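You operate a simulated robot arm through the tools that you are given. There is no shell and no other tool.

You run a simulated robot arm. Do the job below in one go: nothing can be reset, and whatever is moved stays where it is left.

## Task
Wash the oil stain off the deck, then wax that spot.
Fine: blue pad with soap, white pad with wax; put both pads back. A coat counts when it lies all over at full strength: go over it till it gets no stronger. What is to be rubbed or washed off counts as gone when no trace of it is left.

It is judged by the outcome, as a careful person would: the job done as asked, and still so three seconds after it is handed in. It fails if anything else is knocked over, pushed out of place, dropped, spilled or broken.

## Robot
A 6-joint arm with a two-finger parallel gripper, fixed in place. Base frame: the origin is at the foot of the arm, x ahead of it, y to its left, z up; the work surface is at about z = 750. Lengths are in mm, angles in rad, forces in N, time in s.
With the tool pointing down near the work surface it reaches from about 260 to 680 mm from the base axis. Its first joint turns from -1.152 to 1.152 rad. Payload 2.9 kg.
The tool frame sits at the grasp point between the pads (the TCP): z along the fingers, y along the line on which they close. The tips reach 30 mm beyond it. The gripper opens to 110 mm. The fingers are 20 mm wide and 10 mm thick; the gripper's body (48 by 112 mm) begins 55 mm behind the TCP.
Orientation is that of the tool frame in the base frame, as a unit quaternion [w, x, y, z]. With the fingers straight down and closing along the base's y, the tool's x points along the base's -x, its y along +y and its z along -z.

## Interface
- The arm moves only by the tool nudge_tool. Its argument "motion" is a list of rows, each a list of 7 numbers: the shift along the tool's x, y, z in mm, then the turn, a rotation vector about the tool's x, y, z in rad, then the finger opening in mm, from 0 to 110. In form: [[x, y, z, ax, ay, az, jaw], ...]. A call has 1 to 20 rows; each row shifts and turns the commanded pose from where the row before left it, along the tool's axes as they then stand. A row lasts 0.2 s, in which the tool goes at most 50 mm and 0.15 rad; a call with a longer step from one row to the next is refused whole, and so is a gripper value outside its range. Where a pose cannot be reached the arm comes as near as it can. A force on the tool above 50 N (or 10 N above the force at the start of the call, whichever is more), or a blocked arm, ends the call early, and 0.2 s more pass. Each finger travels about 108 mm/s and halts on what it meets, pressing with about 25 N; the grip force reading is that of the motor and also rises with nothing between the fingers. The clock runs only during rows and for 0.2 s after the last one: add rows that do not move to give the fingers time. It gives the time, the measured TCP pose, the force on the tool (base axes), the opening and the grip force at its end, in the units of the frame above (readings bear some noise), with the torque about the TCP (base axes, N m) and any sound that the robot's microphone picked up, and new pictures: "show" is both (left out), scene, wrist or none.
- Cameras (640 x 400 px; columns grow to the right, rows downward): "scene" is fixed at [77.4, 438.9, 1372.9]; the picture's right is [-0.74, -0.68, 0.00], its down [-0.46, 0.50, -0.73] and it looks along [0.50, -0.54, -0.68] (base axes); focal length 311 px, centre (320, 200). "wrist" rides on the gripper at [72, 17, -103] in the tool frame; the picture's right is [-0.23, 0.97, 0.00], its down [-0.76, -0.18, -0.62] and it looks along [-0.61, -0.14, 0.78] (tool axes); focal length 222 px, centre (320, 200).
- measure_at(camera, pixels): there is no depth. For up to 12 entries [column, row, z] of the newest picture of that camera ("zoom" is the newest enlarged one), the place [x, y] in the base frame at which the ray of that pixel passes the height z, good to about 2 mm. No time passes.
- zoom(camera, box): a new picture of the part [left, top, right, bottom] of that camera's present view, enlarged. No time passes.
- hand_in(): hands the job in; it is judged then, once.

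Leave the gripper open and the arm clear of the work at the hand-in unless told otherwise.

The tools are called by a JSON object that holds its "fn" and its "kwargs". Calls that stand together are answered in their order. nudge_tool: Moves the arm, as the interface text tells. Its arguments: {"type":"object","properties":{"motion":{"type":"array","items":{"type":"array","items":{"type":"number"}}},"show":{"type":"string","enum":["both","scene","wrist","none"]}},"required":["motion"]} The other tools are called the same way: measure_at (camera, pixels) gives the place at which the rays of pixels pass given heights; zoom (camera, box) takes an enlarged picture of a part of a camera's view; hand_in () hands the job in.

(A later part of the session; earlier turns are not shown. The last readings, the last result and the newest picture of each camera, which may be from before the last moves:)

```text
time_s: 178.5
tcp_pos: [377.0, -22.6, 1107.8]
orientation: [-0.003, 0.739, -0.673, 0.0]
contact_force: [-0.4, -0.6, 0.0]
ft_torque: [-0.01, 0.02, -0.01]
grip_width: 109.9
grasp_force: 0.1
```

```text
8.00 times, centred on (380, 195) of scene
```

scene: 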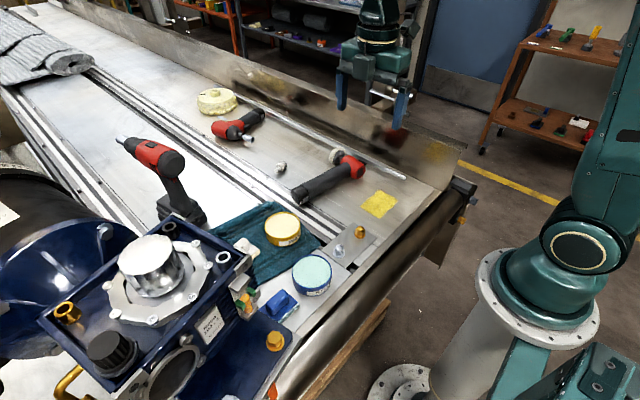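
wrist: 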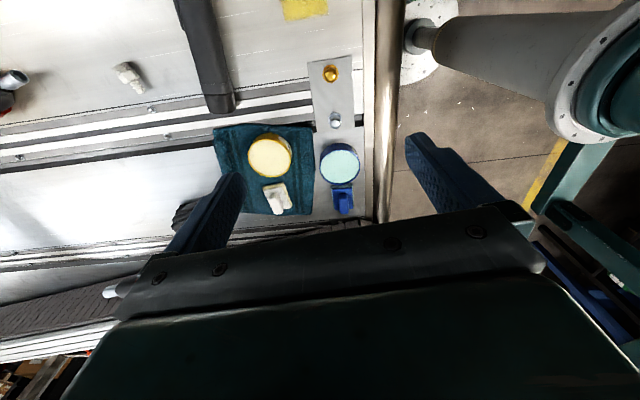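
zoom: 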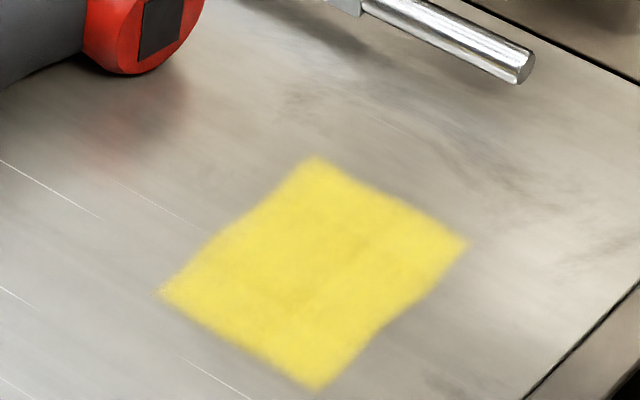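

I turn the tool back to its starting orientation for a clear overhead wrist view of the patch.

{"fn": "nudge_tool", "kwargs": {"motion": [[0, 0, 0, 0, 0, 0.138, 110], [0, 0, 0, 0, 0, 0.138, 110], [0, 0, 0, 0, 0, 0.138, 110], [0, 0, 0, 0, 0, 0.138, 110], [0, 0, 0, 0, 0, 0.138, 110], [0, 0, 0, 0, 0, 0.138, 110], [0, 0, 0, 0, 0, 0.138, 110], [0, 0, 0, 0, 0, 0.138, 110], [0, 0, 0, 0, 0, 0.138, 110], [0, 0, 0, 0, 0, 0.138, 110], [0, 0, 0, 0, 0, 0.138, 110], [0, 0, 0, 0, 0, 0.138, 110], [0, 0, 0, 0, 0, 0, 110]]}}

{"fn": "zoom", "kwargs": {"camera": "wrist", "box": [200, 40, 360, 140]}}

{"fn": "zoom", "kwargs": {"camera": "wrist", "box": [360, 0, 560, 150]}}

```text
time_s: 181.3
tcp_pos: [377.3, -23.8, 1106.6]
orientation: [0.002, -0.002, 1.0, 0.001]
contact_force: [0.3, -0.5, 1.2]
ft_torque: [0.0, 0.01, 0.02]
grip_width: 109.8
grasp_force: 0.1
```

scene: 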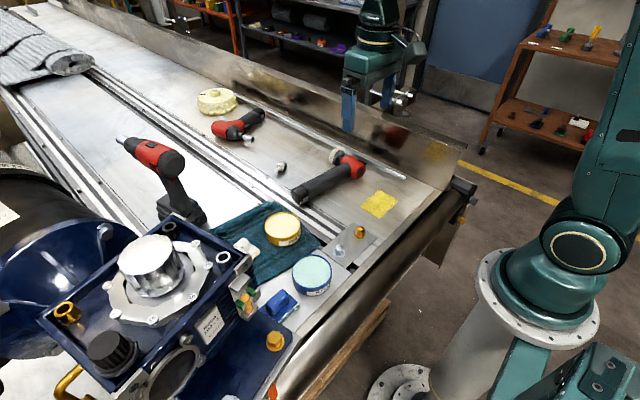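
wrist: 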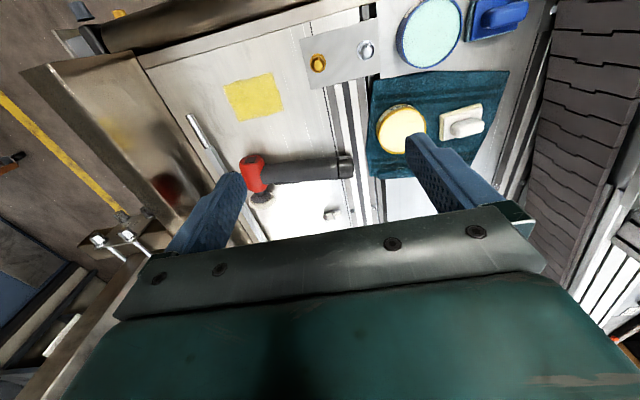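

```text
4.00 times, centred on (280, 90) of wrist
```

zoom: 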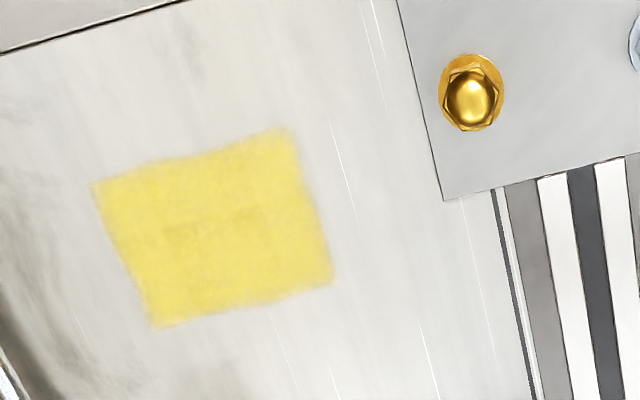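

```text
2.67 times, centred on (460, 75) of wrist
```

zoom: 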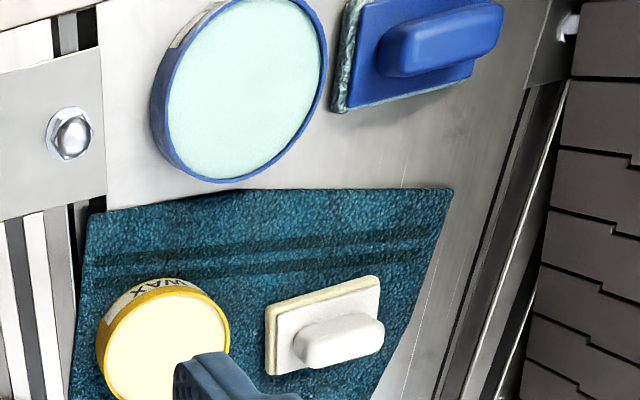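

Spot, pads and tins all look right. I take one closer zoom of the coat to check that it is even all over.

{"fn": "zoom", "kwargs": {"camera": "wrist", "box": [214, 65, 294, 125]}}

{"fn": "zoom", "kwargs": {"camera": "scene", "box": [356, 184, 404, 224]}}

{"fn": "zoom", "kwargs": {"camera": "scene", "box": [200, 190, 400, 315]}}

```text
6.67 times, centred on (254, 95) of wrist
```

zoom: 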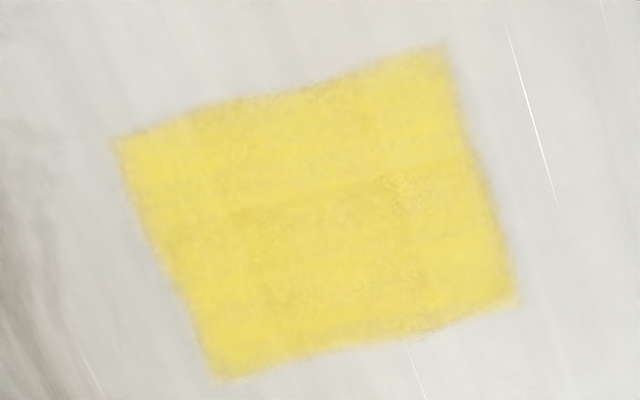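

```text
10.00 times, centred on (380, 204) of scene
```

zoom: 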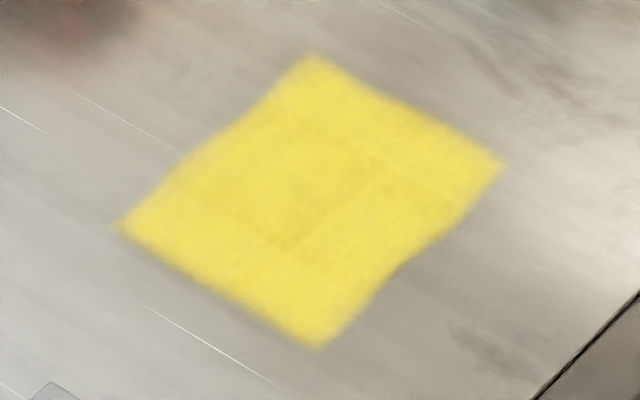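

```text
3.20 times, centred on (300, 252) of scene
```

zoom: 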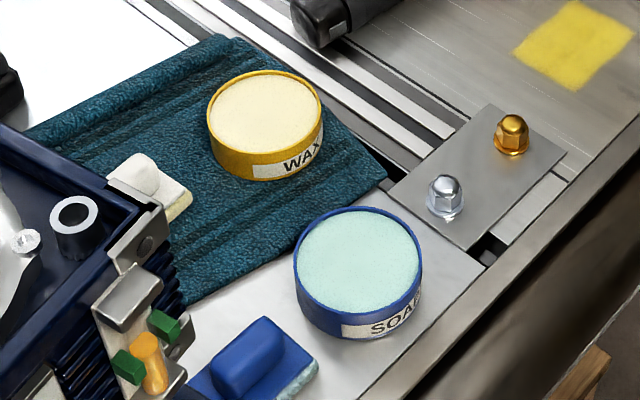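

I see a faint deeper tone along the middle. I want a closer look at the coat, so I bring the empty gripper's camera down nearer (TCP about (395,-160,930), well above everything).

{"fn": "nudge_tool", "kwargs": {"motion": [[-2, -20, 20, 0, 0, 0, 110], [-4, -30, 35, 0, 0, 0, 110], [-4, -30, 35, 0, 0, 0, 110], [-4, -30, 35, 0, 0, 0, 110], [-4, -20, 30, 0, 0, 0, 110], [0, -6, 20, 0, 0, 0, 110], [0, 0, 0, 0, 0, 0, 110]], "show": "wrist"}}

{"fn": "zoom", "kwargs": {"camera": "wrist", "box": [240, 40, 400, 150]}}

```text
time_s: 182.9
tcp_pos: [397.9, -160.4, 929.9]
orientation: [0.002, -0.004, 1.0, 0.002]
contact_force: [-0.2, 0.9, -1.4]
ft_torque: [-0.01, 0.02, -0.03]
grip_width: 109.8
grasp_force: 0.0
```

wrist: 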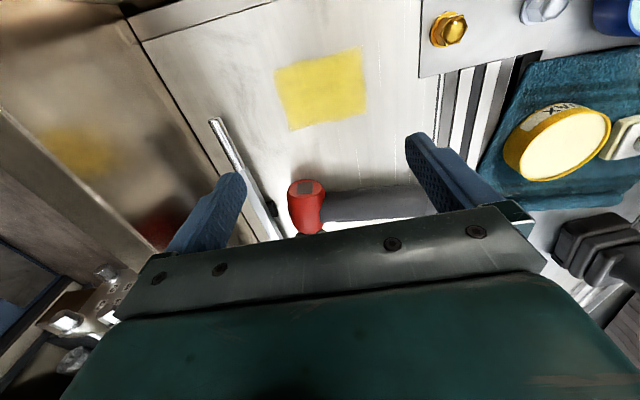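

```text
3.64 times, centred on (320, 95) of wrist
```

zoom: 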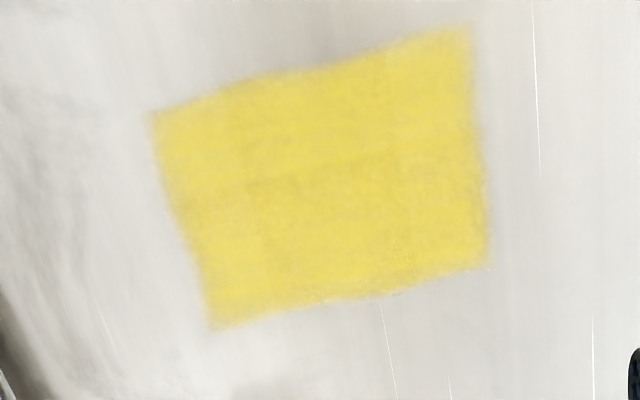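

{"fn": "zoom", "kwargs": {"camera": "wrist", "box": [270, 40, 374, 105]}}

{"fn": "zoom", "kwargs": {"camera": "wrist", "box": [270, 70, 374, 135]}}

```text
6.15 times, centred on (322, 72) of wrist
```

zoom: 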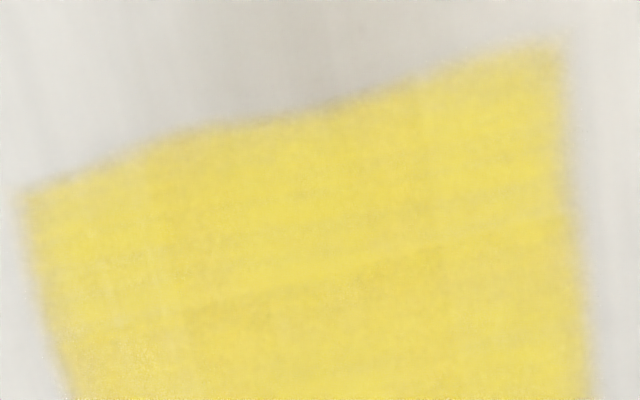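

```text
6.15 times, centred on (322, 102) of wrist
```

zoom: 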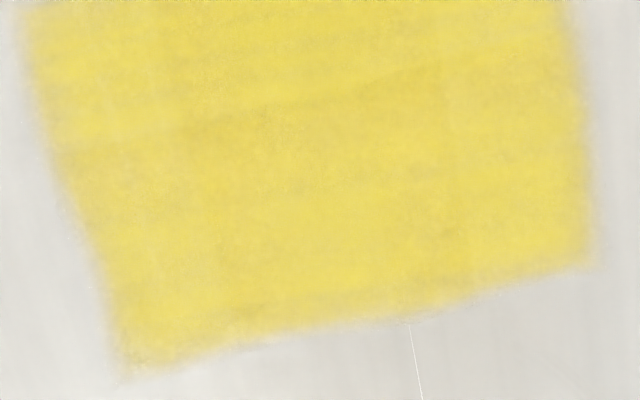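

Close up, the coat shows faint lighter bands toward the edges, so parts may not be at full strength yet. I'll fetch the white pad again, take fresh wax, and go over all of it firmly and evenly. First I level the tool's tiny tilt and travel high to above the white pad.

{"fn": "nudge_tool", "kwargs": {"motion": [[0, 0, -40, 0.0035, 0.0037, 0, 110], [0, 0, -40, 0, 0, 0, 110], [0, 0, -20, 0, 0, 0, 110], [-6, 20, 0, 0, 0, 0, 110], [-11, 31, 0, 0, 0, 0, 110], [-12, 34, 0, 0, 0, 0, 110], [-12, 34, 0, 0, 0, 0, 110], [-12, 34, 0, 0, 0, 0, 110], [-12, 34, 0, 0, 0, 0, 110], [-12, 34, 0, 0, 0, 0, 110], [-12, 34, 0, 0, 0, 0, 110], [-12, 34, 0, 0, 0, 0, 110], [-12, 34, 0, 0, 0, 0, 80], [-11, 31, 0, 0, 0, 0, 56], [-8, 22, 0, 0, 0, 0, 56], [0, 0, 0, 0, 0, 0, 56]]}}

```text
time_s: 186.3
tcp_pos: [526.9, 217.1, 1031.8]
orientation: [0.0, -0.002, 1.0, 0.0]
contact_force: [0.0, 0.2, -0.4]
ft_torque: [-0.03, 0.01, -0.03]
grip_width: 56.2
grasp_force: 0.1
```

scene: 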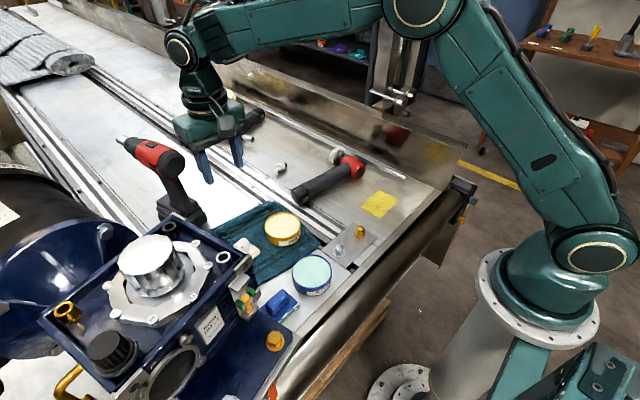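
wrist: 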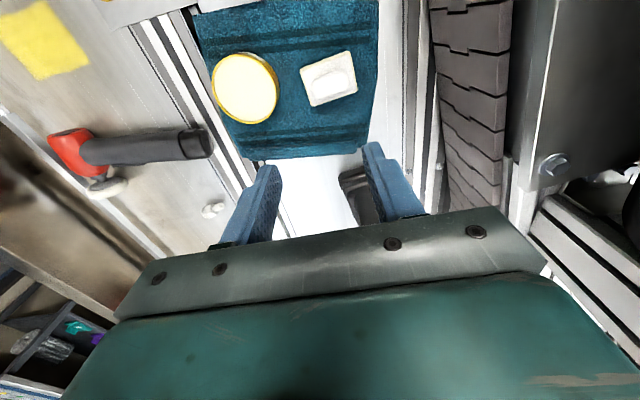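

The tilt is now zero. I turn the tool by -1.656 rad as before and lower to z≈920.

{"fn": "nudge_tool", "kwargs": {"motion": [[0, 0, 0, 0, 0, -0.138, 56], [0, 0, 0, 0, 0, -0.138, 56], [0, 0, 0, 0, 0, -0.138, 56], [0, 0, 0, 0, 0, -0.138, 56], [0, 0, 0, 0, 0, -0.138, 56], [0, 0, 0, 0, 0, -0.138, 56], [0, 0, 0, 0, 0, -0.138, 56], [0, 0, 0, 0, 0, -0.138, 56], [0, 0, 0, 0, 0, -0.138, 56], [0, 0, 0, 0, 0, -0.138, 56], [0, 0, 0, 0, 0, -0.138, 56], [0, 0, 0, 0, 0, -0.138, 56], [0, 0, 30, 0, 0, 0, 56], [0, 0, 35, 0, 0, 0, 56], [0, 0, 30, 0, 0, 0, 50], [0, 0, 15, 0, 0, 0, 46], [0, 0, 0, 0, 0, 0, 46]]}}

{"fn": "zoom", "kwargs": {"camera": "wrist", "box": [250, 60, 410, 160]}}

```text
time_s: 189.9
tcp_pos: [529.2, 217.4, 919.3]
orientation: [0.0, 0.739, -0.674, -0.001]
contact_force: [0.2, -0.7, 0.5]
ft_torque: [0.01, -0.02, -0.01]
grip_width: 45.9
grasp_force: 0.2
```

scene: 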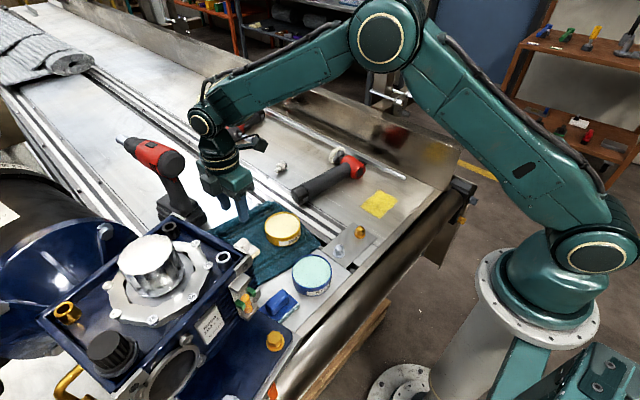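
wrist: 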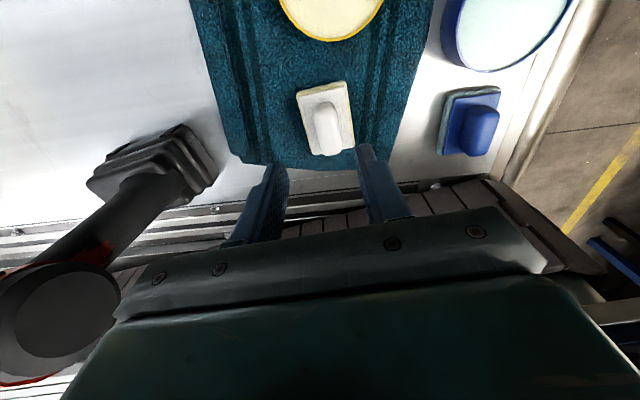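

```text
4.00 times, centred on (330, 110) of wrist
```

zoom: 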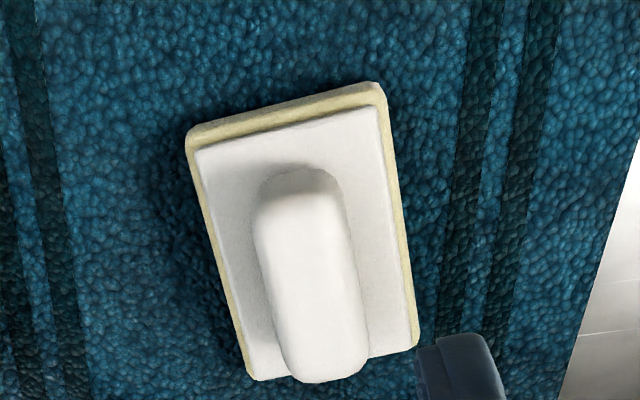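

I measure the handle and pad corners again for the grasp.

{"fn": "measure_at", "kwargs": {"camera": "wrist", "pixels": [[314.3, 113.8, 790], [336.3, 110.5, 790], [341.8, 150, 790], [321.3, 153.8, 790], [296.8, 92, 757], [345, 81, 757], [354.5, 146, 757], [312.5, 155, 757]]}}

```text
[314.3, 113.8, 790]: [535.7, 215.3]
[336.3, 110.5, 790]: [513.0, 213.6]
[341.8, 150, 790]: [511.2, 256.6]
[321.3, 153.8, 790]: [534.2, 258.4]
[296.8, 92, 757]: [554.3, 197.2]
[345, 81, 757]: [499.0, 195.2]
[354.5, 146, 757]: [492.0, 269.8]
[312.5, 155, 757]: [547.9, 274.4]
```

The pad is at about (523.5,236), i.e. ~5 mm off in x from where it started; I'll correct that when I put it back. I move over the handle and descend to z≈822.

{"fn": "nudge_tool", "kwargs": {"motion": [[-10, 1.8, 10, 0, 0, 0, 42], [-9.2, 1.8, 10, 0, 0, 0, 40], [0, 0, 20, 0, 0, 0, 40], [0, 0, 20, 0, 0, 0, 40], [0, 0, 20, 0, 0, 0, 40], [0, 0, 12, 0, 0, 0, 40], [0, 0, 5, 0, 0, 0, 40], [0, 0, 5, 0, 0, 0, 38], [0, 0, 4, 0, 0, 0, 36], [0, 0, 3, 0, 0, 0, 36], [0, 0, 0, 0, 0, 0, 36]], "show": "wrist"}}

{"fn": "zoom", "kwargs": {"camera": "wrist", "box": [220, 80, 440, 218]}}

```text
time_s: 192.3
tcp_pos: [521.6, 236.4, 811.3]
orientation: [0.0, 0.739, -0.674, -0.001]
contact_force: [-0.2, -1.1, 0.3]
ft_torque: [0.01, 0.0, 0.0]
grip_width: 36.0
grasp_force: 0.0
```

wrist: 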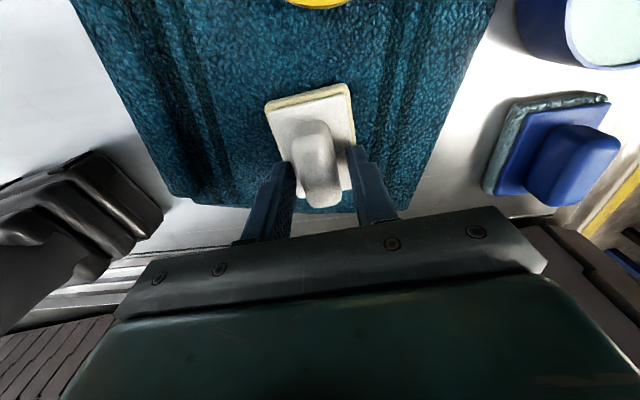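

```text
2.90 times, centred on (330, 149) of wrist
```

zoom: 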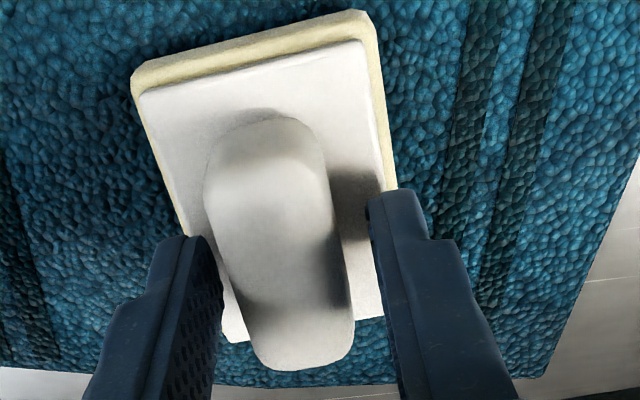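

The handle lies closer to the left finger (gap ~3 px vs ~30 px on the right), so I shift the tool 3 mm toward +x to centre it and avoid pushing the pad, then go down in small steps.

{"fn": "nudge_tool", "kwargs": {"motion": [[0, -3, 0, 0, 0, 0, 36], [0, 0, 2, 0, 0, 0, 36], [0, 0, 1.5, 0, 0, 0, 36], [0, 0, 0, 0, 0, 0, 36]], "show": "wrist"}}

{"fn": "zoom", "kwargs": {"camera": "wrist", "box": [220, 80, 440, 218]}}

```text
time_s: 193.3
tcp_pos: [524.3, 236.3, 808.4]
orientation: [0.001, 0.739, -0.674, 0.0]
contact_force: [-0.2, -0.4, 0.2]
ft_torque: [-0.04, 0.01, -0.01]
grip_width: 36.1
grasp_force: 0.0
```

wrist: 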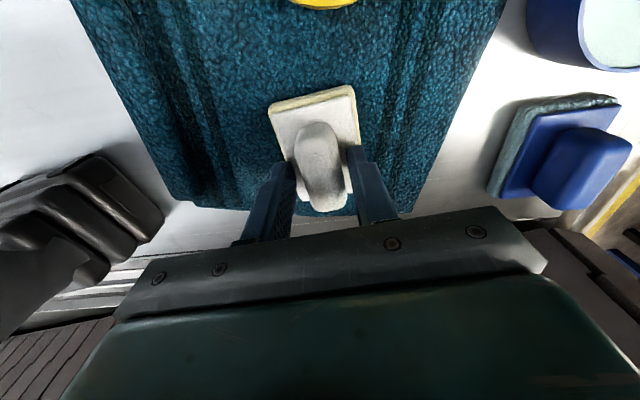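

```text
2.90 times, centred on (330, 149) of wrist
```

zoom: 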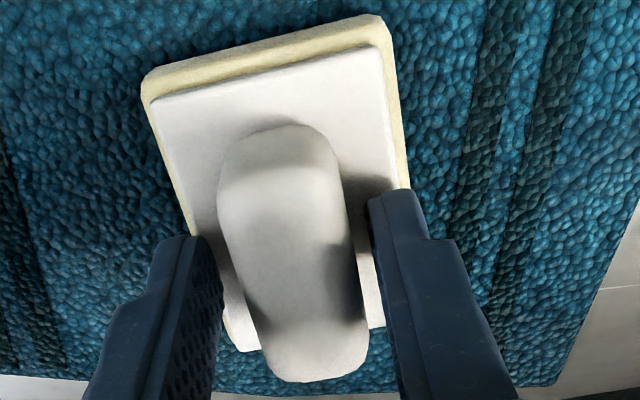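

Now the gaps are balanced. I go down to contact.

{"fn": "nudge_tool", "kwargs": {"motion": [[0, 0, 1, 0, 0, 0, 36], [0, 0, 1, 0, 0, 0, 36], [0, 0, 0.5, 0, 0, 0, 36], [0, 0, 0, 0, 0, 0, 36]], "show": "none"}}

```text
time_s: 194.3
tcp_pos: [525.4, 236.2, 806.2]
orientation: [0.0, 0.739, -0.674, 0.001]
contact_force: [1.3, -1.4, 4.8]
ft_torque: [-0.03, 0.02, -0.02]
grip_width: 36.0
grasp_force: 0.1
```

Contact (5 N). I close on the handle.

{"fn": "nudge_tool", "kwargs": {"motion": [[0, 0, 0.2, 0, 0, 0, 30], [0, 0, 0, 0, 0, 0, 15], [0, 0, 0, 0, 0, 0, 0], [0, 0, 0, 0, 0, 0, 0], [0, 0, 0, 0, 0, 0, 0]], "show": "wrist"}}

{"fn": "zoom", "kwargs": {"camera": "wrist", "box": [220, 80, 440, 218]}}

```text
time_s: 195.5
tcp_pos: [525.4, 236.6, 805.4]
orientation: [-0.001, 0.739, -0.673, 0.0]
contact_force: [-0.2, 0.9, 10.6]
ft_torque: [0.0, 0.06, -0.01]
grip_width: 23.5
grasp_force: 25.0
```

wrist: 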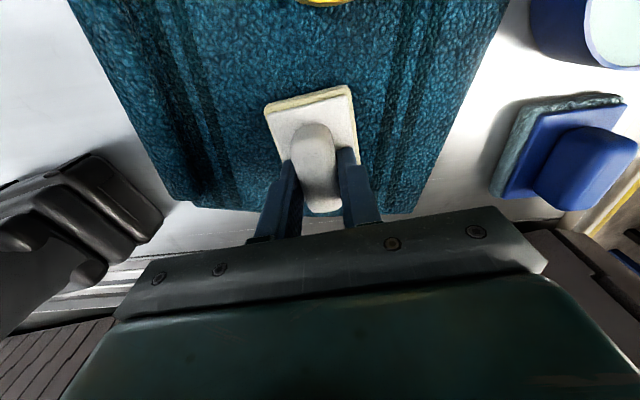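

```text
2.90 times, centred on (330, 149) of wrist
```

zoom: 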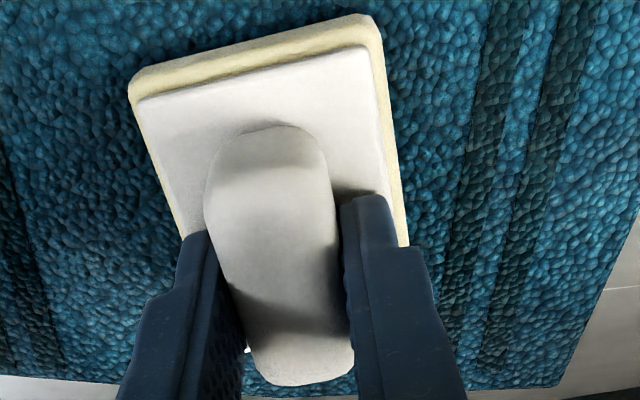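

Held (23.5 mm, 25 N). Lifting gently again.

{"fn": "nudge_tool", "kwargs": {"motion": [[0, 0, -0.5, 0, 0, 0, 0], [0, 0, -1, 0, 0, 0, 0], [0, 0, -1, 0, 0, 0, 0], [0, 0, -1, 0, 0, 0, 0], [0, 0, -1.5, 0, 0, 0, 0], [0, 0, -2, 0, 0, 0, 0], [0, 0, -3, 0, 0, 0, 0], [0, 0, -4, 0, 0, 0, 0], [0, 0, -6, 0, 0, 0, 0], [0, 0, -8, 0, 0, 0, 0], [0, 0, -9, 0, 0, 0, 0], [0, 0, -9, 0, 0, 0, 0], [0, 0, -8, 0, 0, 0, 0], [0, 0, -5, 0, 0, 0, 0], [0, 0, -2, 0, 0, 0, 0], [0, 0, 0, 0, 0, 0, 0]], "show": "wrist"}}

```text
time_s: 198.9
tcp_pos: [524.7, 235.3, 865.4]
orientation: [0.0, 0.739, -0.674, 0.0]
contact_force: [0.9, 0.2, -0.8]
ft_torque: [0.0, 0.02, -0.01]
grip_width: 23.3
grasp_force: 25.1
```

wrist: 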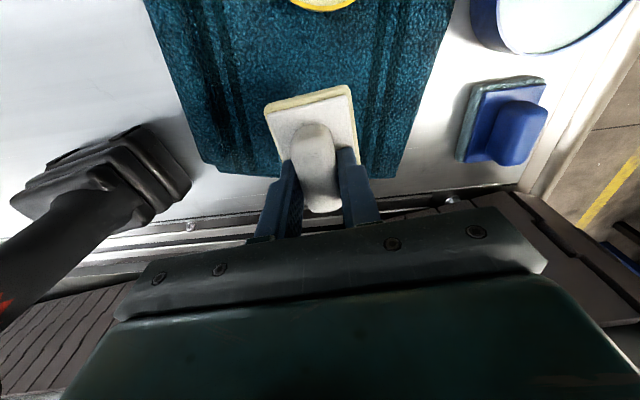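

Now over the wax tin at (503.5,112) again.

{"fn": "nudge_tool", "kwargs": {"motion": [[4, 1, 0, 0, 0, 0, 0], [8, 2, 0, 0, 0, 0, 0], [12, 3.2, 0, 0, 0, 0, 0], [15, 4, 0, 0, 0, 0, 0], [16, 4.4, 0, 0, 0, 0, 0], [16, 4.4, 0, 0, 0, 0, 0], [16, 4.4, 0, 0, 0, 0, 0], [14, 4, 0, 0, 0, 0, 0], [11, 3, 0, 0, 0, 0, 0], [6, 1.6, 0, 0, 0, 0, 0], [3.3, 0.5, 0, 0, 0, 0, 0], [0, 0, 5, 0, 0, 0, 0], [0, 0, 8, 0, 0, 0, 0], [0, 0, 6, 0, 0, 0, 0], [0, 0, 3, 0, 0, 0, 0], [0, 0, 0, 0, 0, 0, 0]]}}

{"fn": "zoom", "kwargs": {"camera": "wrist", "box": [220, 60, 420, 185]}}

{"fn": "zoom", "kwargs": {"camera": "scene", "box": [220, 170, 348, 250]}}

```text
time_s: 202.3
tcp_pos: [504.3, 112.7, 843.9]
orientation: [0.0, 0.739, -0.674, 0.0]
contact_force: [-0.2, -0.7, -0.6]
ft_torque: [-0.02, 0.01, -0.01]
grip_width: 23.4
grasp_force: 25.2
```

scene: 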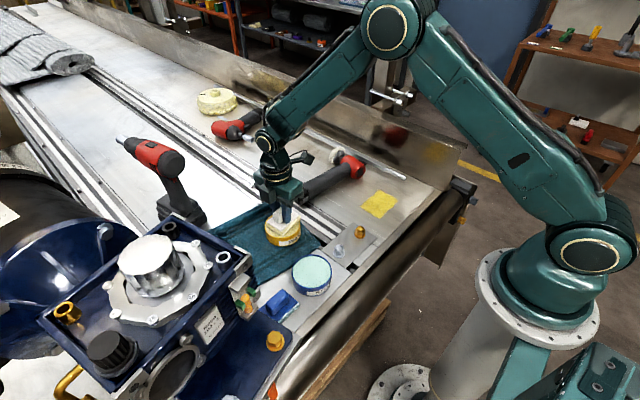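
wrist: 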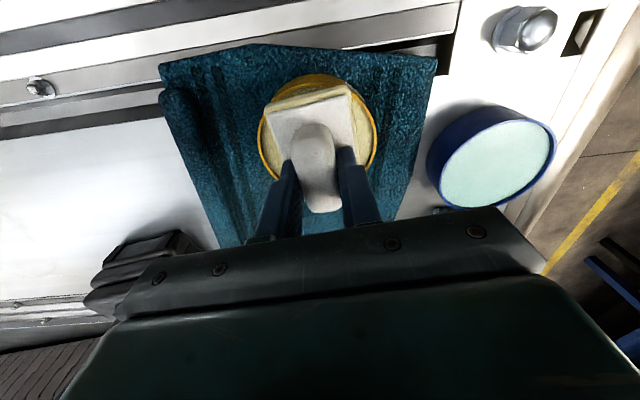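

```text
3.20 times, centred on (320, 122) of wrist
```

zoom: 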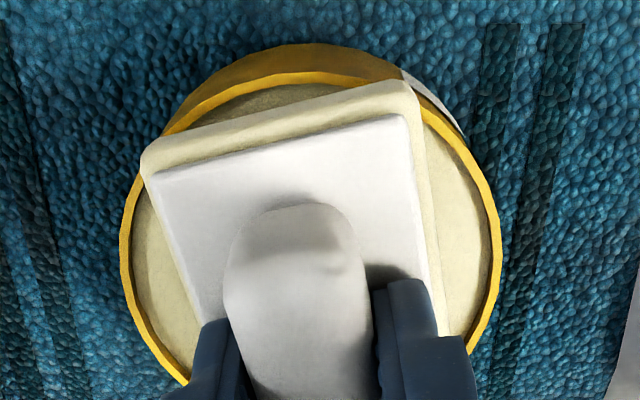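

```text
5.00 times, centred on (284, 210) of scene
```

zoom: 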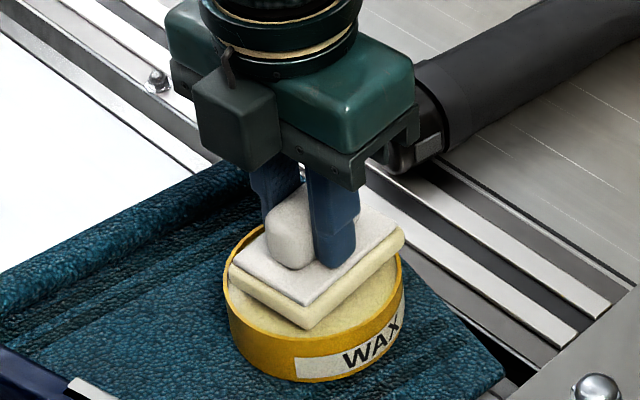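

Centred over the tin. I lower in small steps to contact.

{"fn": "nudge_tool", "kwargs": {"motion": [[0, 0, 1.5, 0, 0, 0, 0], [0, 0, 1.5, 0, 0, 0, 0], [0, 0, 1, 0, 0, 0, 0], [0, 0, 1, 0, 0, 0, 0], [0, 0, 0, 0, 0, 0, 0]], "show": "none"}}

```text
time_s: 203.5
tcp_pos: [503.5, 112.9, 838.6]
orientation: [0.0, 0.739, -0.674, 0.001]
contact_force: [-0.4, -0.2, -0.7]
ft_torque: [0.01, 0.02, 0.01]
grip_width: 23.5
grasp_force: 25.1
```

{"fn": "nudge_tool", "kwargs": {"motion": [[0, 0, 0.5, 0, 0, 0, 0], [0, 0, 0.5, 0, 0, 0, 0], [0, 0, 0, 0, 0, 0, 0]], "show": "none"}}

```text
time_s: 204.3
tcp_pos: [503.1, 112.0, 838.0]
orientation: [0.0, 0.739, -0.673, 0.0]
contact_force: [0.1, 0.1, -0.3]
ft_torque: [0.01, 0.0, 0.01]
grip_width: 23.2
grasp_force: 24.9
```

{"fn": "nudge_tool", "kwargs": {"motion": [[0, 0, 0.5, 0, 0, 0, 0], [0, 0, 0.4, 0, 0, 0, 0], [0, 0, 0, 0, 0, 0, 0]], "show": "none"}}

```text
time_s: 205.1
tcp_pos: [503.2, 113.2, 837.7]
orientation: [0.0, 0.739, -0.674, 0.0]
contact_force: [-0.9, 0.2, -0.5]
ft_torque: [-0.01, 0.03, 0.01]
grip_width: 23.5
grasp_force: 24.9
```

{"fn": "nudge_tool", "kwargs": {"motion": [[0, 0, 0.4, 0, 0, 0, 0], [0, 0, 0.4, 0, 0, 0, 0], [0, 0, 0, 0, 0, 0, 0]], "show": "none"}}

```text
time_s: 205.9
tcp_pos: [504.5, 113.3, 837.6]
orientation: [0.0, 0.739, -0.674, 0.001]
contact_force: [-1.0, -0.7, 3.8]
ft_torque: [0.05, 0.06, 0.04]
grip_width: 23.4
grasp_force: 25.6
```

Contact; I press 0.3 mm more, hold briefly, and lift gently.

{"fn": "nudge_tool", "kwargs": {"motion": [[0, 0, 0.3, 0, 0, 0, 0], [0, 0, 0, 0, 0, 0, 0], [0, 0, 0, 0, 0, 0, 0], [0, 0, -0.5, 0, 0, 0, 0], [0, 0, -1, 0, 0, 0, 0], [0, 0, -2, 0, 0, 0, 0], [0, 0, -4, 0, 0, 0, 0], [0, 0, -6, 0, 0, 0, 0], [0, 0, -8, 0, 0, 0, 0], [0, 0, -10, 0, 0, 0, 0], [0, 0, -10, 0, 0, 0, 0], [0, 0, -6, 0, 0, 0, 0], [0, 0, -3, 0, 0, 0, 0], [0, 0, 0, 0, 0, 0, 0]], "show": "scene"}}

{"fn": "zoom", "kwargs": {"camera": "scene", "box": [220, 170, 348, 250]}}

```text
time_s: 208.9
tcp_pos: [502.4, 112.7, 886.7]
orientation: [0.0, 0.739, -0.674, 0.001]
contact_force: [-0.6, -0.1, -0.7]
ft_torque: [0.02, -0.04, -0.03]
grip_width: 23.2
grasp_force: 24.4
```

scene: 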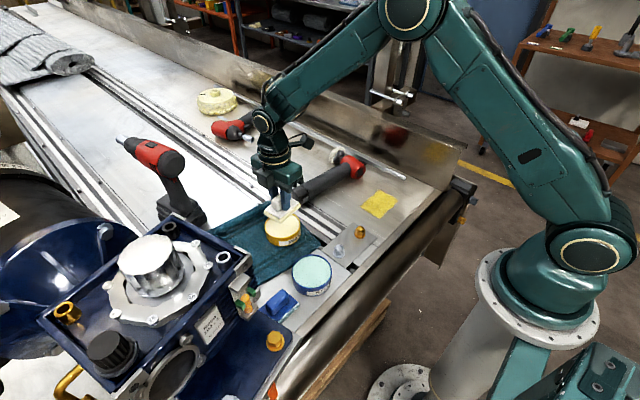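

```text
5.00 times, centred on (284, 210) of scene
```

zoom: 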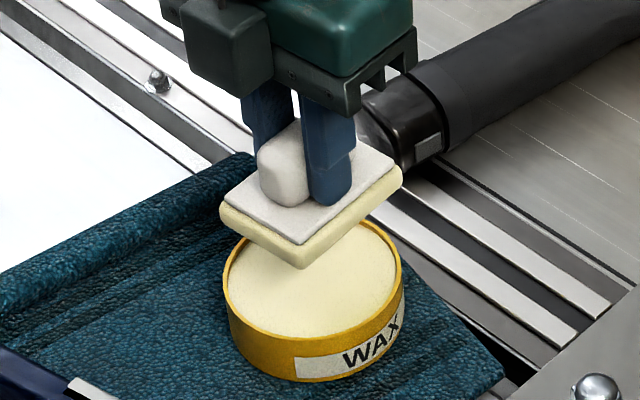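

Fresh wax is on. I carry it to the x≈368, y≈-130 corner of the patch.

{"fn": "nudge_tool", "kwargs": {"motion": [[4.6, 3.1, 0, 0, 0, 0, 0], [9.2, 6.3, 0, 0, 0, 0, 0], [13.8, 9.4, 0, 0, 0, 0, 0], [18.3, 12.5, 0, 0, 0, 0, 0], [20.6, 14.1, 0, 0, 0, 0, 0], [20.6, 14.1, 0, 0, 0, 0, 0], [20.6, 14.1, 0, 0, 0, 0, 0], [20.6, 14.1, 0, 0, 0, 0, 0], [20.6, 14.1, 0, 0, 0, 0, 0], [20.6, 14.1, 0, 0, 0, 0, 0], [18.3, 12.5, 0, 0, 0, 0, 0], [16.1, 11, 0, 0, 0, 0, 0], [11.5, 7.8, 0, 0, 0, 0, 0], [9.2, 6.3, 0, 0, 0, 0, 0], [4.6, 3.1, 0, 0, 0, 0, 0], [0, 0, 0, 0, 0, 0, 0]], "show": "wrist"}}

```text
time_s: 212.3
tcp_pos: [369.3, -132.1, 887.0]
orientation: [0.0, 0.739, -0.674, 0.0]
contact_force: [-0.7, 1.2, -0.9]
ft_torque: [-0.03, -0.02, 0.01]
grip_width: 23.2
grasp_force: 25.0
```

wrist: 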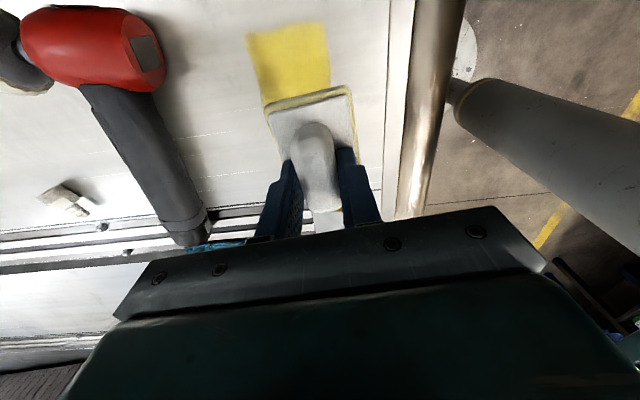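

Lowering here to just above the deck.

{"fn": "nudge_tool", "kwargs": {"motion": [[0, 0, 5, 0, 0, 0, 0], [0, 0, 10, 0, 0, 0, 0], [0, 0, 15, 0, 0, 0, 0], [0, 0, 16, 0, 0, 0, 0], [0, 0, 14, 0, 0, 0, 0], [0, 0, 10, 0, 0, 0, 0], [0, 0, 6, 0, 0, 0, 0], [0, 0, 4, 0, 0, 0, 0], [0, 0, 2, 0, 0, 0, 0], [0, 0, 2, 0, 0, 0, 0], [0, 0, 1.5, 0, 0, 0, 0], [0, 0, 0, 0, 0, 0, 0]], "show": "none"}}

```text
time_s: 214.9
tcp_pos: [369.1, -129.1, 800.8]
orientation: [0.0, 0.74, -0.673, 0.0]
contact_force: [-0.4, 0.0, 0.0]
ft_torque: [0.02, 0.02, -0.01]
grip_width: 23.3
grasp_force: 25.1
```

{"fn": "nudge_tool", "kwargs": {"motion": [[0, 0, 0.5, 0, 0, 0, 0], [0, 0, 0.5, 0, 0, 0, 0], [0, 0, 0.4, 0, 0, 0, 0], [0, 0, 0, 0, 0, 0, 0]], "show": "none"}}

```text
time_s: 215.9
tcp_pos: [368.3, -129.7, 799.3]
orientation: [0.0, 0.738, -0.674, 0.0]
contact_force: [-0.2, 0.2, -0.1]
ft_torque: [0.03, -0.03, 0.0]
grip_width: 23.5
grasp_force: 25.1
```

{"fn": "nudge_tool", "kwargs": {"motion": [[0, 0, 0.4, 0, 0, 0, 0], [0, 0, 0.3, 0, 0, 0, 0], [0, 0, 0, 0, 0, 0, 0]], "show": "none"}}

```text
time_s: 216.7
tcp_pos: [368.3, -129.9, 799.3]
orientation: [0.001, 0.739, -0.674, 0.0]
contact_force: [-0.1, -0.3, -0.7]
ft_torque: [-0.01, 0.0, 0.03]
grip_width: 23.4
grasp_force: 25.1
```

{"fn": "nudge_tool", "kwargs": {"motion": [[0, 0, 0.3, 0, 0, 0, 0], [0, 0, 0.3, 0, 0, 0, 0], [0, 0, 0, 0, 0, 0, 0]], "show": "none"}}

```text
time_s: 217.5
tcp_pos: [368.8, -130.2, 798.5]
orientation: [0.0, 0.739, -0.674, 0.001]
contact_force: [-1.7, -0.6, 12.0]
ft_torque: [0.15, 0.09, 0.02]
grip_width: 23.3
grasp_force: 25.2
```

12 N. Level tool now, so no compensation needed. Stroke along this lane to y≈-186.

{"fn": "nudge_tool", "kwargs": {"motion": [[5, 0.45, 0, 0, 0, 0, 0], [7, 0.63, 0, 0, 0, 0, 0], [7, 0.63, 0, 0, 0, 0, 0], [7, 0.63, 0, 0, 0, 0, 0], [7, 0.63, 0, 0, 0, 0, 0], [7, 0.63, 0, 0, 0, 0, 0], [7, 0.63, 0, 0, 0, 0, 0], [7, 0.63, 0, 0, 0, 0, 0], [2, 0.2, 0, 0, 0, 0, 0], [0, 0, 0, 0, 0, 0, 0]], "show": "none"}}

```text
time_s: 219.7
tcp_pos: [369.0, -186.0, 798.2]
orientation: [0.0, 0.739, -0.674, 0.0]
contact_force: [1.3, 10.0, 23.5]
ft_torque: [0.31, -0.03, -0.02]
grip_width: 23.4
grasp_force: 24.8
```

23.5 N. I shift to x≈358 (low-x edge) and stroke back to y≈-130.

{"fn": "nudge_tool", "kwargs": {"motion": [[-0.4, 5, -0.05, 0, 0, 0, 0], [-0.5, 5, 0, 0, 0, 0, 0], [-5, -0.45, 0, 0, 0, 0, 0], [-7, -0.63, 0, 0, 0, 0, 0], [-7, -0.63, 0, 0, 0, 0, 0], [-7, -0.63, 0, 0, 0, 0, 0], [-7, -0.63, 0, 0, 0, 0, 0], [-7, -0.63, 0, 0, 0, 0, 0], [-7, -0.63, 0, 0, 0, 0, 0], [-7, -0.63, 0, 0, 0, 0, 0], [-2, -0.2, 0, 0, 0, 0, 0], [0, 0, 0, 0, 0, 0, 0]], "show": "wrist"}}

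{"fn": "zoom", "kwargs": {"camera": "wrist", "box": [200, 0, 440, 150]}}

```text
time_s: 222.3
tcp_pos: [359.0, -130.6, 798.7]
orientation: [0.001, 0.738, -0.675, 0.0]
contact_force: [0.2, -13.5, 29.8]
ft_torque: [-0.45, 0.02, -0.07]
grip_width: 23.4
grasp_force: 24.9
```

wrist: 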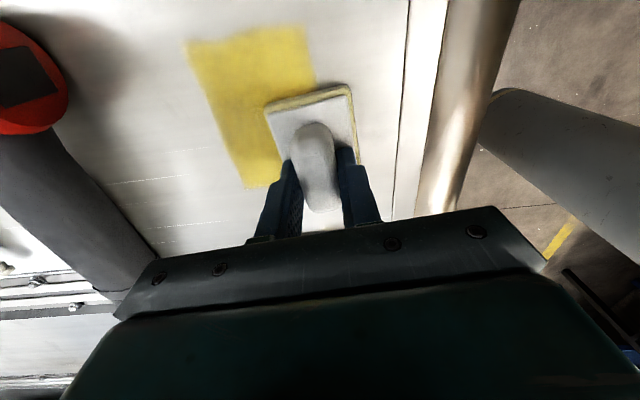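

```text
2.67 times, centred on (320, 75) of wrist
```

zoom: 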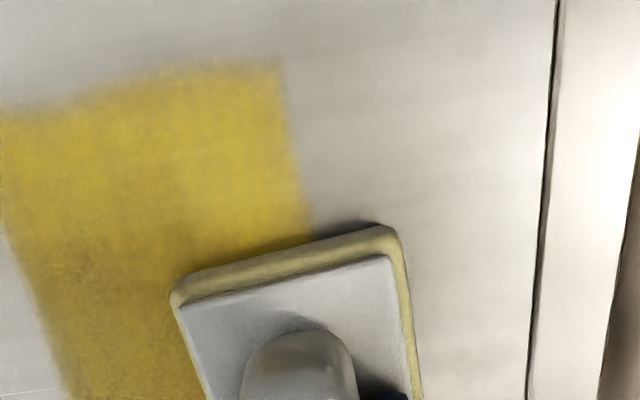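

The coat doesn't extend past its own edge even though the pad passed beyond it, so the patch is fully bounded. I go on: shift to x≈380 and stroke to y≈-186.

{"fn": "nudge_tool", "kwargs": {"motion": [[0, 0, -0.12, 0, 0, 0, 0], [0.6, -7, 0, 0, 0, 0, 0], [0.7, -8, 0, 0, 0, 0, 0], [0.6, -7, 0, 0, 0, 0, 0], [5, 0.45, 0, 0, 0, 0, 0], [7, 0.63, 0, 0, 0, 0, 0], [7, 0.63, 0, 0, 0, 0, 0], [7, 0.63, 0, 0, 0, 0, 0], [7, 0.63, 0, 0, 0, 0, 0], [7, 0.63, 0, 0, 0, 0, 0], [7, 0.63, 0, 0, 0, 0, 0], [7, 0.63, 0, 0, 0, 0, 0], [2, 0.2, 0, 0, 0, 0, 0], [0, 0, 0, 0, 0, 0, 0]], "show": "none"}}

```text
time_s: 225.3
tcp_pos: [380.8, -186.8, 799.1]
orientation: [0.0, 0.739, -0.674, 0.0]
contact_force: [0.0, 0.2, -0.1]
ft_torque: [0.01, 0.0, -0.01]
grip_width: 23.2
grasp_force: 25.1
```

Contact faded on this lane. I press until it is firm again.

{"fn": "nudge_tool", "kwargs": {"motion": [[0, 0, 0.2, 0, 0, 0, 0], [0, 0, 0.2, 0, 0, 0, 0], [0, 0, 0, 0, 0, 0, 0]], "show": "none"}}

```text
time_s: 226.1
tcp_pos: [379.3, -186.0, 798.6]
orientation: [0.0, 0.739, -0.673, 0.0]
contact_force: [-2.7, -0.3, 8.0]
ft_torque: [0.15, 0.08, 0.02]
grip_width: 23.3
grasp_force: 25.2
```

8 N; I add 0.1 mm and stroke back to y≈-130.

{"fn": "nudge_tool", "kwargs": {"motion": [[0, 0, 0.1, 0, 0, 0, 0], [-5, -0.45, 0, 0, 0, 0, 0], [-7, -0.63, 0, 0, 0, 0, 0], [-7, -0.63, 0, 0, 0, 0, 0], [-7, -0.63, 0, 0, 0, 0, 0], [-7, -0.63, 0, 0, 0, 0, 0], [-7, -0.63, 0, 0, 0, 0, 0], [-7, -0.63, 0, 0, 0, 0, 0], [-7, -0.63, 0, 0, 0, 0, 0], [-2, -0.2, 0, 0, 0, 0, 0], [0, 0, 0, 0, 0, 0, 0]], "show": "none"}}

```text
time_s: 228.5
tcp_pos: [380.8, -130.7, 799.9]
orientation: [-0.001, 0.739, -0.674, 0.001]
contact_force: [2.8, -12.1, 28.3]
ft_torque: [-0.29, 0.03, -0.01]
grip_width: 23.3
grasp_force: 24.8
```

28 N, firm. Now back the other way on the same lane, eased 0.08 mm.

{"fn": "nudge_tool", "kwargs": {"motion": [[0, 0, -0.08, 0, 0, 0, 0], [5, 0.45, 0, 0, 0, 0, 0], [7, 0.63, 0, 0, 0, 0, 0], [7, 0.63, 0, 0, 0, 0, 0], [7, 0.63, 0, 0, 0, 0, 0], [7, 0.63, 0, 0, 0, 0, 0], [7, 0.63, 0, 0, 0, 0, 0], [7, 0.63, 0, 0, 0, 0, 0], [7, 0.63, 0, 0, 0, 0, 0], [2, 0.2, 0, 0, 0, 0, 0], [0, 0, 0, 0, 0, 0, 0]], "show": "none"}}

```text
time_s: 230.9
tcp_pos: [382.5, -185.0, 798.0]
orientation: [-0.001, 0.738, -0.674, 0.0]
contact_force: [-0.3, 10.8, 25.3]
ft_torque: [0.73, 0.1, 0.04]
grip_width: 23.5
grasp_force: 25.3
```

25 N. Now shift to x≈400 and stroke to y≈-130.

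{"fn": "nudge_tool", "kwargs": {"motion": [[0.6, -7, 0, 0, 0, 0, 0], [0.6, -7, 0, 0, 0, 0, 0], [0.5, -5, 0, 0, 0, 0, 0], [0, 0, 0, 0, 0, 0, 0]], "show": "none"}}

```text
time_s: 231.9
tcp_pos: [398.8, -188.1, 798.7]
orientation: [0.001, 0.738, -0.674, 0.001]
contact_force: [-16.0, -5.7, 38.2]
ft_torque: [0.13, 0.61, 0.11]
grip_width: 23.4
grasp_force: 25.4
```

38 N here; I ease 0.3 mm and stroke to y≈-130.

{"fn": "nudge_tool", "kwargs": {"motion": [[0, 0, -0.3, 0, 0, 0, 0], [-5, -0.45, 0, 0, 0, 0, 0], [-7, -0.63, 0, 0, 0, 0, 0], [-7, -0.63, 0, 0, 0, 0, 0], [-7, -0.63, 0, 0, 0, 0, 0], [-7, -0.63, 0, 0, 0, 0, 0], [-7, -0.63, 0, 0, 0, 0, 0], [-7, -0.63, 0, 0, 0, 0, 0], [-7, -0.63, 0, 0, 0, 0, 0], [-4, -0.36, 0, 0, 0, 0, 0], [0, 0, 0, 0, 0, 0, 0]], "show": "none"}}

```text
time_s: 234.3
tcp_pos: [399.5, -126.9, 797.7]
orientation: [0.0, 0.739, -0.674, 0.0]
contact_force: [-1.8, -4.7, 12.6]
ft_torque: [-0.38, -0.03, -0.08]
grip_width: 23.4
grasp_force: 24.9
```

12.6 N. Now to x≈418 (high-x edge) and stroke to y≈-186.

{"fn": "nudge_tool", "kwargs": {"motion": [[0.6, -7, 0, 0, 0, 0, 0], [0.6, -7, 0, 0, 0, 0, 0], [0.4, -4, 0, 0, 0, 0, 0], [5, 0.45, 0, 0, 0, 0, 0], [7, 0.63, 0, 0, 0, 0, 0], [7, 0.63, 0, 0, 0, 0, 0], [7, 0.63, 0, 0, 0, 0, 0], [7, 0.63, 0, 0, 0, 0, 0], [7, 0.63, 0, 0, 0, 0, 0], [7, 0.63, 0, 0, 0, 0, 0], [7, 0.63, 0, 0, 0, 0, 0], [5, 0.45, 0, 0, 0, 0, 0], [0, 0, 0, 0, 0, 0, 0]], "show": "none"}}

```text
time_s: 237.1
tcp_pos: [416.0, -185.9, 799.0]
orientation: [0.0, 0.739, -0.673, -0.001]
contact_force: [1.0, 5.9, 14.5]
ft_torque: [0.26, -0.1, 0.06]
grip_width: 23.5
grasp_force: 24.8
```

14.5 N, steady. Stroke back on this lane to y≈-130.

{"fn": "nudge_tool", "kwargs": {"motion": [[0, 0, 0.05, 0, 0, 0, 0], [-5, -0.45, 0, 0, 0, 0, 0], [-7, -0.63, 0, 0, 0, 0, 0], [-7, -0.63, 0, 0, 0, 0, 0], [-7, -0.63, 0, 0, 0, 0, 0], [-7, -0.63, 0, 0, 0, 0, 0], [-7, -0.63, 0, 0, 0, 0, 0], [-7, -0.63, 0, 0, 0, 0, 0], [-7, -0.63, 0, 0, 0, 0, 0], [-4, -0.36, 0, 0, 0, 0, 0], [0, 0, 0, 0, 0, 0, 0]], "show": "wrist"}}

{"fn": "zoom", "kwargs": {"camera": "wrist", "box": [200, 0, 440, 150]}}

```text
time_s: 239.5
tcp_pos: [418.1, -128.5, 798.7]
orientation: [0.0, 0.739, -0.674, 0.002]
contact_force: [1.1, -6.3, 12.9]
ft_torque: [-0.01, 0.12, 0.05]
grip_width: 23.4
grasp_force: 25.3
```

wrist: 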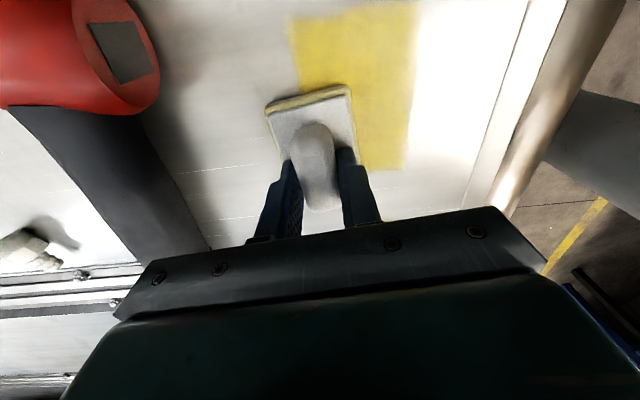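

```text
2.67 times, centred on (320, 75) of wrist
```

zoom: 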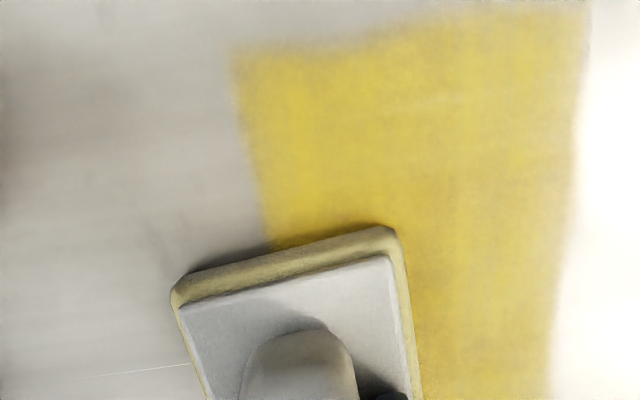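

The edges in y got fewer strokes than the middle, so I add strokes along x at this end (y≈-128): to x≈388 first.

{"fn": "nudge_tool", "kwargs": {"motion": [[-0.5, 5, 0, 0, 0, 0, 0], [-0.6, 7, 0, 0, 0, 0, 0], [-0.6, 7, 0, 0, 0, 0, 0], [-0.6, 7, 0, 0, 0, 0, 0], [-0.4, 4, 0, 0, 0, 0, 0], [0, 0, 0, 0, 0, 0, 0]], "show": "none"}}

```text
time_s: 240.9
tcp_pos: [388.4, -127.8, 798.8]
orientation: [-0.001, 0.74, -0.673, 0.001]
contact_force: [10.1, 0.2, 21.5]
ft_torque: [0.12, -0.16, -0.03]
grip_width: 23.5
grasp_force: 25.1
```

21.5 N. On to x≈360 and back to x≈416.

{"fn": "nudge_tool", "kwargs": {"motion": [[-0.5, 5, -0.08, 0, 0, 0, 0], [-0.6, 7, 0, 0, 0, 0, 0], [-0.6, 7, 0, 0, 0, 0, 0], [-0.6, 7, 0, 0, 0, 0, 0], [-0.2, 2, 0, 0, 0, 0, 0], [0.5, -5, 0, 0, 0, 0, 0], [0.6, -7, 0, 0, 0, 0, 0], [0.6, -7, 0, 0, 0, 0, 0], [0.6, -7, 0, 0, 0, 0, 0], [0.6, -7, 0, 0, 0, 0, 0], [0.6, -7, 0, 0, 0, 0, 0], [0.6, -7, 0, 0, 0, 0, 0], [0.6, -7, 0, 0, 0, 0, 0], [0.2, -2, 0, 0, 0, 0, 0], [0, 0, 0, 0, 0, 0, 0]], "show": "none"}}

```text
time_s: 244.1
tcp_pos: [416.4, -128.6, 798.1]
orientation: [0.0, 0.739, -0.673, 0.001]
contact_force: [-2.9, 0.1, 8.9]
ft_torque: [0.09, 0.08, 0.01]
grip_width: 23.2
grasp_force: 24.6
```

8.9 N. Now stroke down the x≈404 lane to y≈-188, then do the x-strokes at that end.

{"fn": "nudge_tool", "kwargs": {"motion": [[-0.5, 6, 0.05, 0, 0, 0, 0], [-0.5, 6, 0, 0, 0, 0, 0], [5, 0.45, 0, 0, 0, 0, 0], [7, 0.63, 0, 0, 0, 0, 0], [7, 0.63, 0, 0, 0, 0, 0], [7, 0.63, 0, 0, 0, 0, 0], [7, 0.63, 0, 0, 0, 0, 0], [7, 0.63, 0, 0, 0, 0, 0], [7, 0.63, 0, 0, 0, 0, 0], [7, 0.63, 0, 0, 0, 0, 0], [6, 0.54, 0, 0, 0, 0, 0], [0, 0, 0, 0, 0, 0, 0]], "show": "none"}}

```text
time_s: 246.7
tcp_pos: [403.0, -188.0, 798.5]
orientation: [0.001, 0.739, -0.673, 0.0]
contact_force: [0.3, 6.6, 16.3]
ft_torque: [0.22, 0.07, 0.0]
grip_width: 23.7
grasp_force: 25.0
```

16 N. X-strokes at y≈-188: to x≈360 and back to x≈416.

{"fn": "nudge_tool", "kwargs": {"motion": [[-0.5, 5, -0.05, 0, 0, 0, 0], [-0.6, 7, 0, 0, 0, 0, 0], [-0.6, 7, 0, 0, 0, 0, 0], [-0.6, 7, 0, 0, 0, 0, 0], [-0.6, 7, 0, 0, 0, 0, 0], [-0.6, 7, 0, 0, 0, 0, 0], [-0.3, 3, 0, 0, 0, 0, 0], [0, 0, 0, 0, 0, 0, 0]], "show": "none"}}

```text
time_s: 248.5
tcp_pos: [360.4, -187.1, 799.2]
orientation: [0.0, 0.739, -0.674, 0.0]
contact_force: [4.5, -0.8, 8.5]
ft_torque: [-0.15, -0.21, 0.09]
grip_width: 23.4
grasp_force: 24.8
```

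{"fn": "nudge_tool", "kwargs": {"motion": [[0.5, -5, 0.05, 0, 0, 0, 0], [0.6, -7, 0, 0, 0, 0, 0], [0.6, -7, 0, 0, 0, 0, 0], [0.6, -7, 0, 0, 0, 0, 0], [0.6, -7, 0, 0, 0, 0, 0], [0.6, -7, 0, 0, 0, 0, 0], [0.6, -7, 0, 0, 0, 0, 0], [0.6, -7, 0, 0, 0, 0, 0], [0.2, -2, 0, 0, 0, 0, 0], [0, 0, 0, 0, 0, 0, 0]], "show": "none"}}

```text
time_s: 250.7
tcp_pos: [416.3, -187.4, 798.1]
orientation: [0.001, 0.739, -0.674, 0.0]
contact_force: [-9.2, 0.3, 20.5]
ft_torque: [-0.01, 0.21, -0.03]
grip_width: 23.2
grasp_force: 24.9
```

20 N. A last pair of lanes: shift to x≈390 and stroke to y≈-128.

{"fn": "nudge_tool", "kwargs": {"motion": [[-0.5, 6, -0.05, 0, 0, 0, 0], [-0.6, 7, 0, 0, 0, 0, 0], [-0.6, 7, 0, 0, 0, 0, 0], [-0.6, 6, 0, 0, 0, 0, 0], [-5, -0.45, 0, 0, 0, 0, 0], [-7, -0.63, 0, 0, 0, 0, 0], [-7, -0.63, 0, 0, 0, 0, 0], [-7, -0.63, 0, 0, 0, 0, 0], [-7, -0.63, 0, 0, 0, 0, 0], [-7, -0.63, 0, 0, 0, 0, 0], [-7, -0.63, 0, 0, 0, 0, 0], [-7, -0.63, 0, 0, 0, 0, 0], [-5, -0.45, 0, 0, 0, 0, 0], [0, 0, 0, 0, 0, 0, 0]], "show": "none"}}

```text
time_s: 253.7
tcp_pos: [389.7, -130.7, 797.7]
orientation: [0.0, 0.739, -0.674, 0.002]
contact_force: [2.3, -10.2, 23.7]
ft_torque: [-0.39, -0.07, -0.01]
grip_width: 23.4
grasp_force: 25.5
```

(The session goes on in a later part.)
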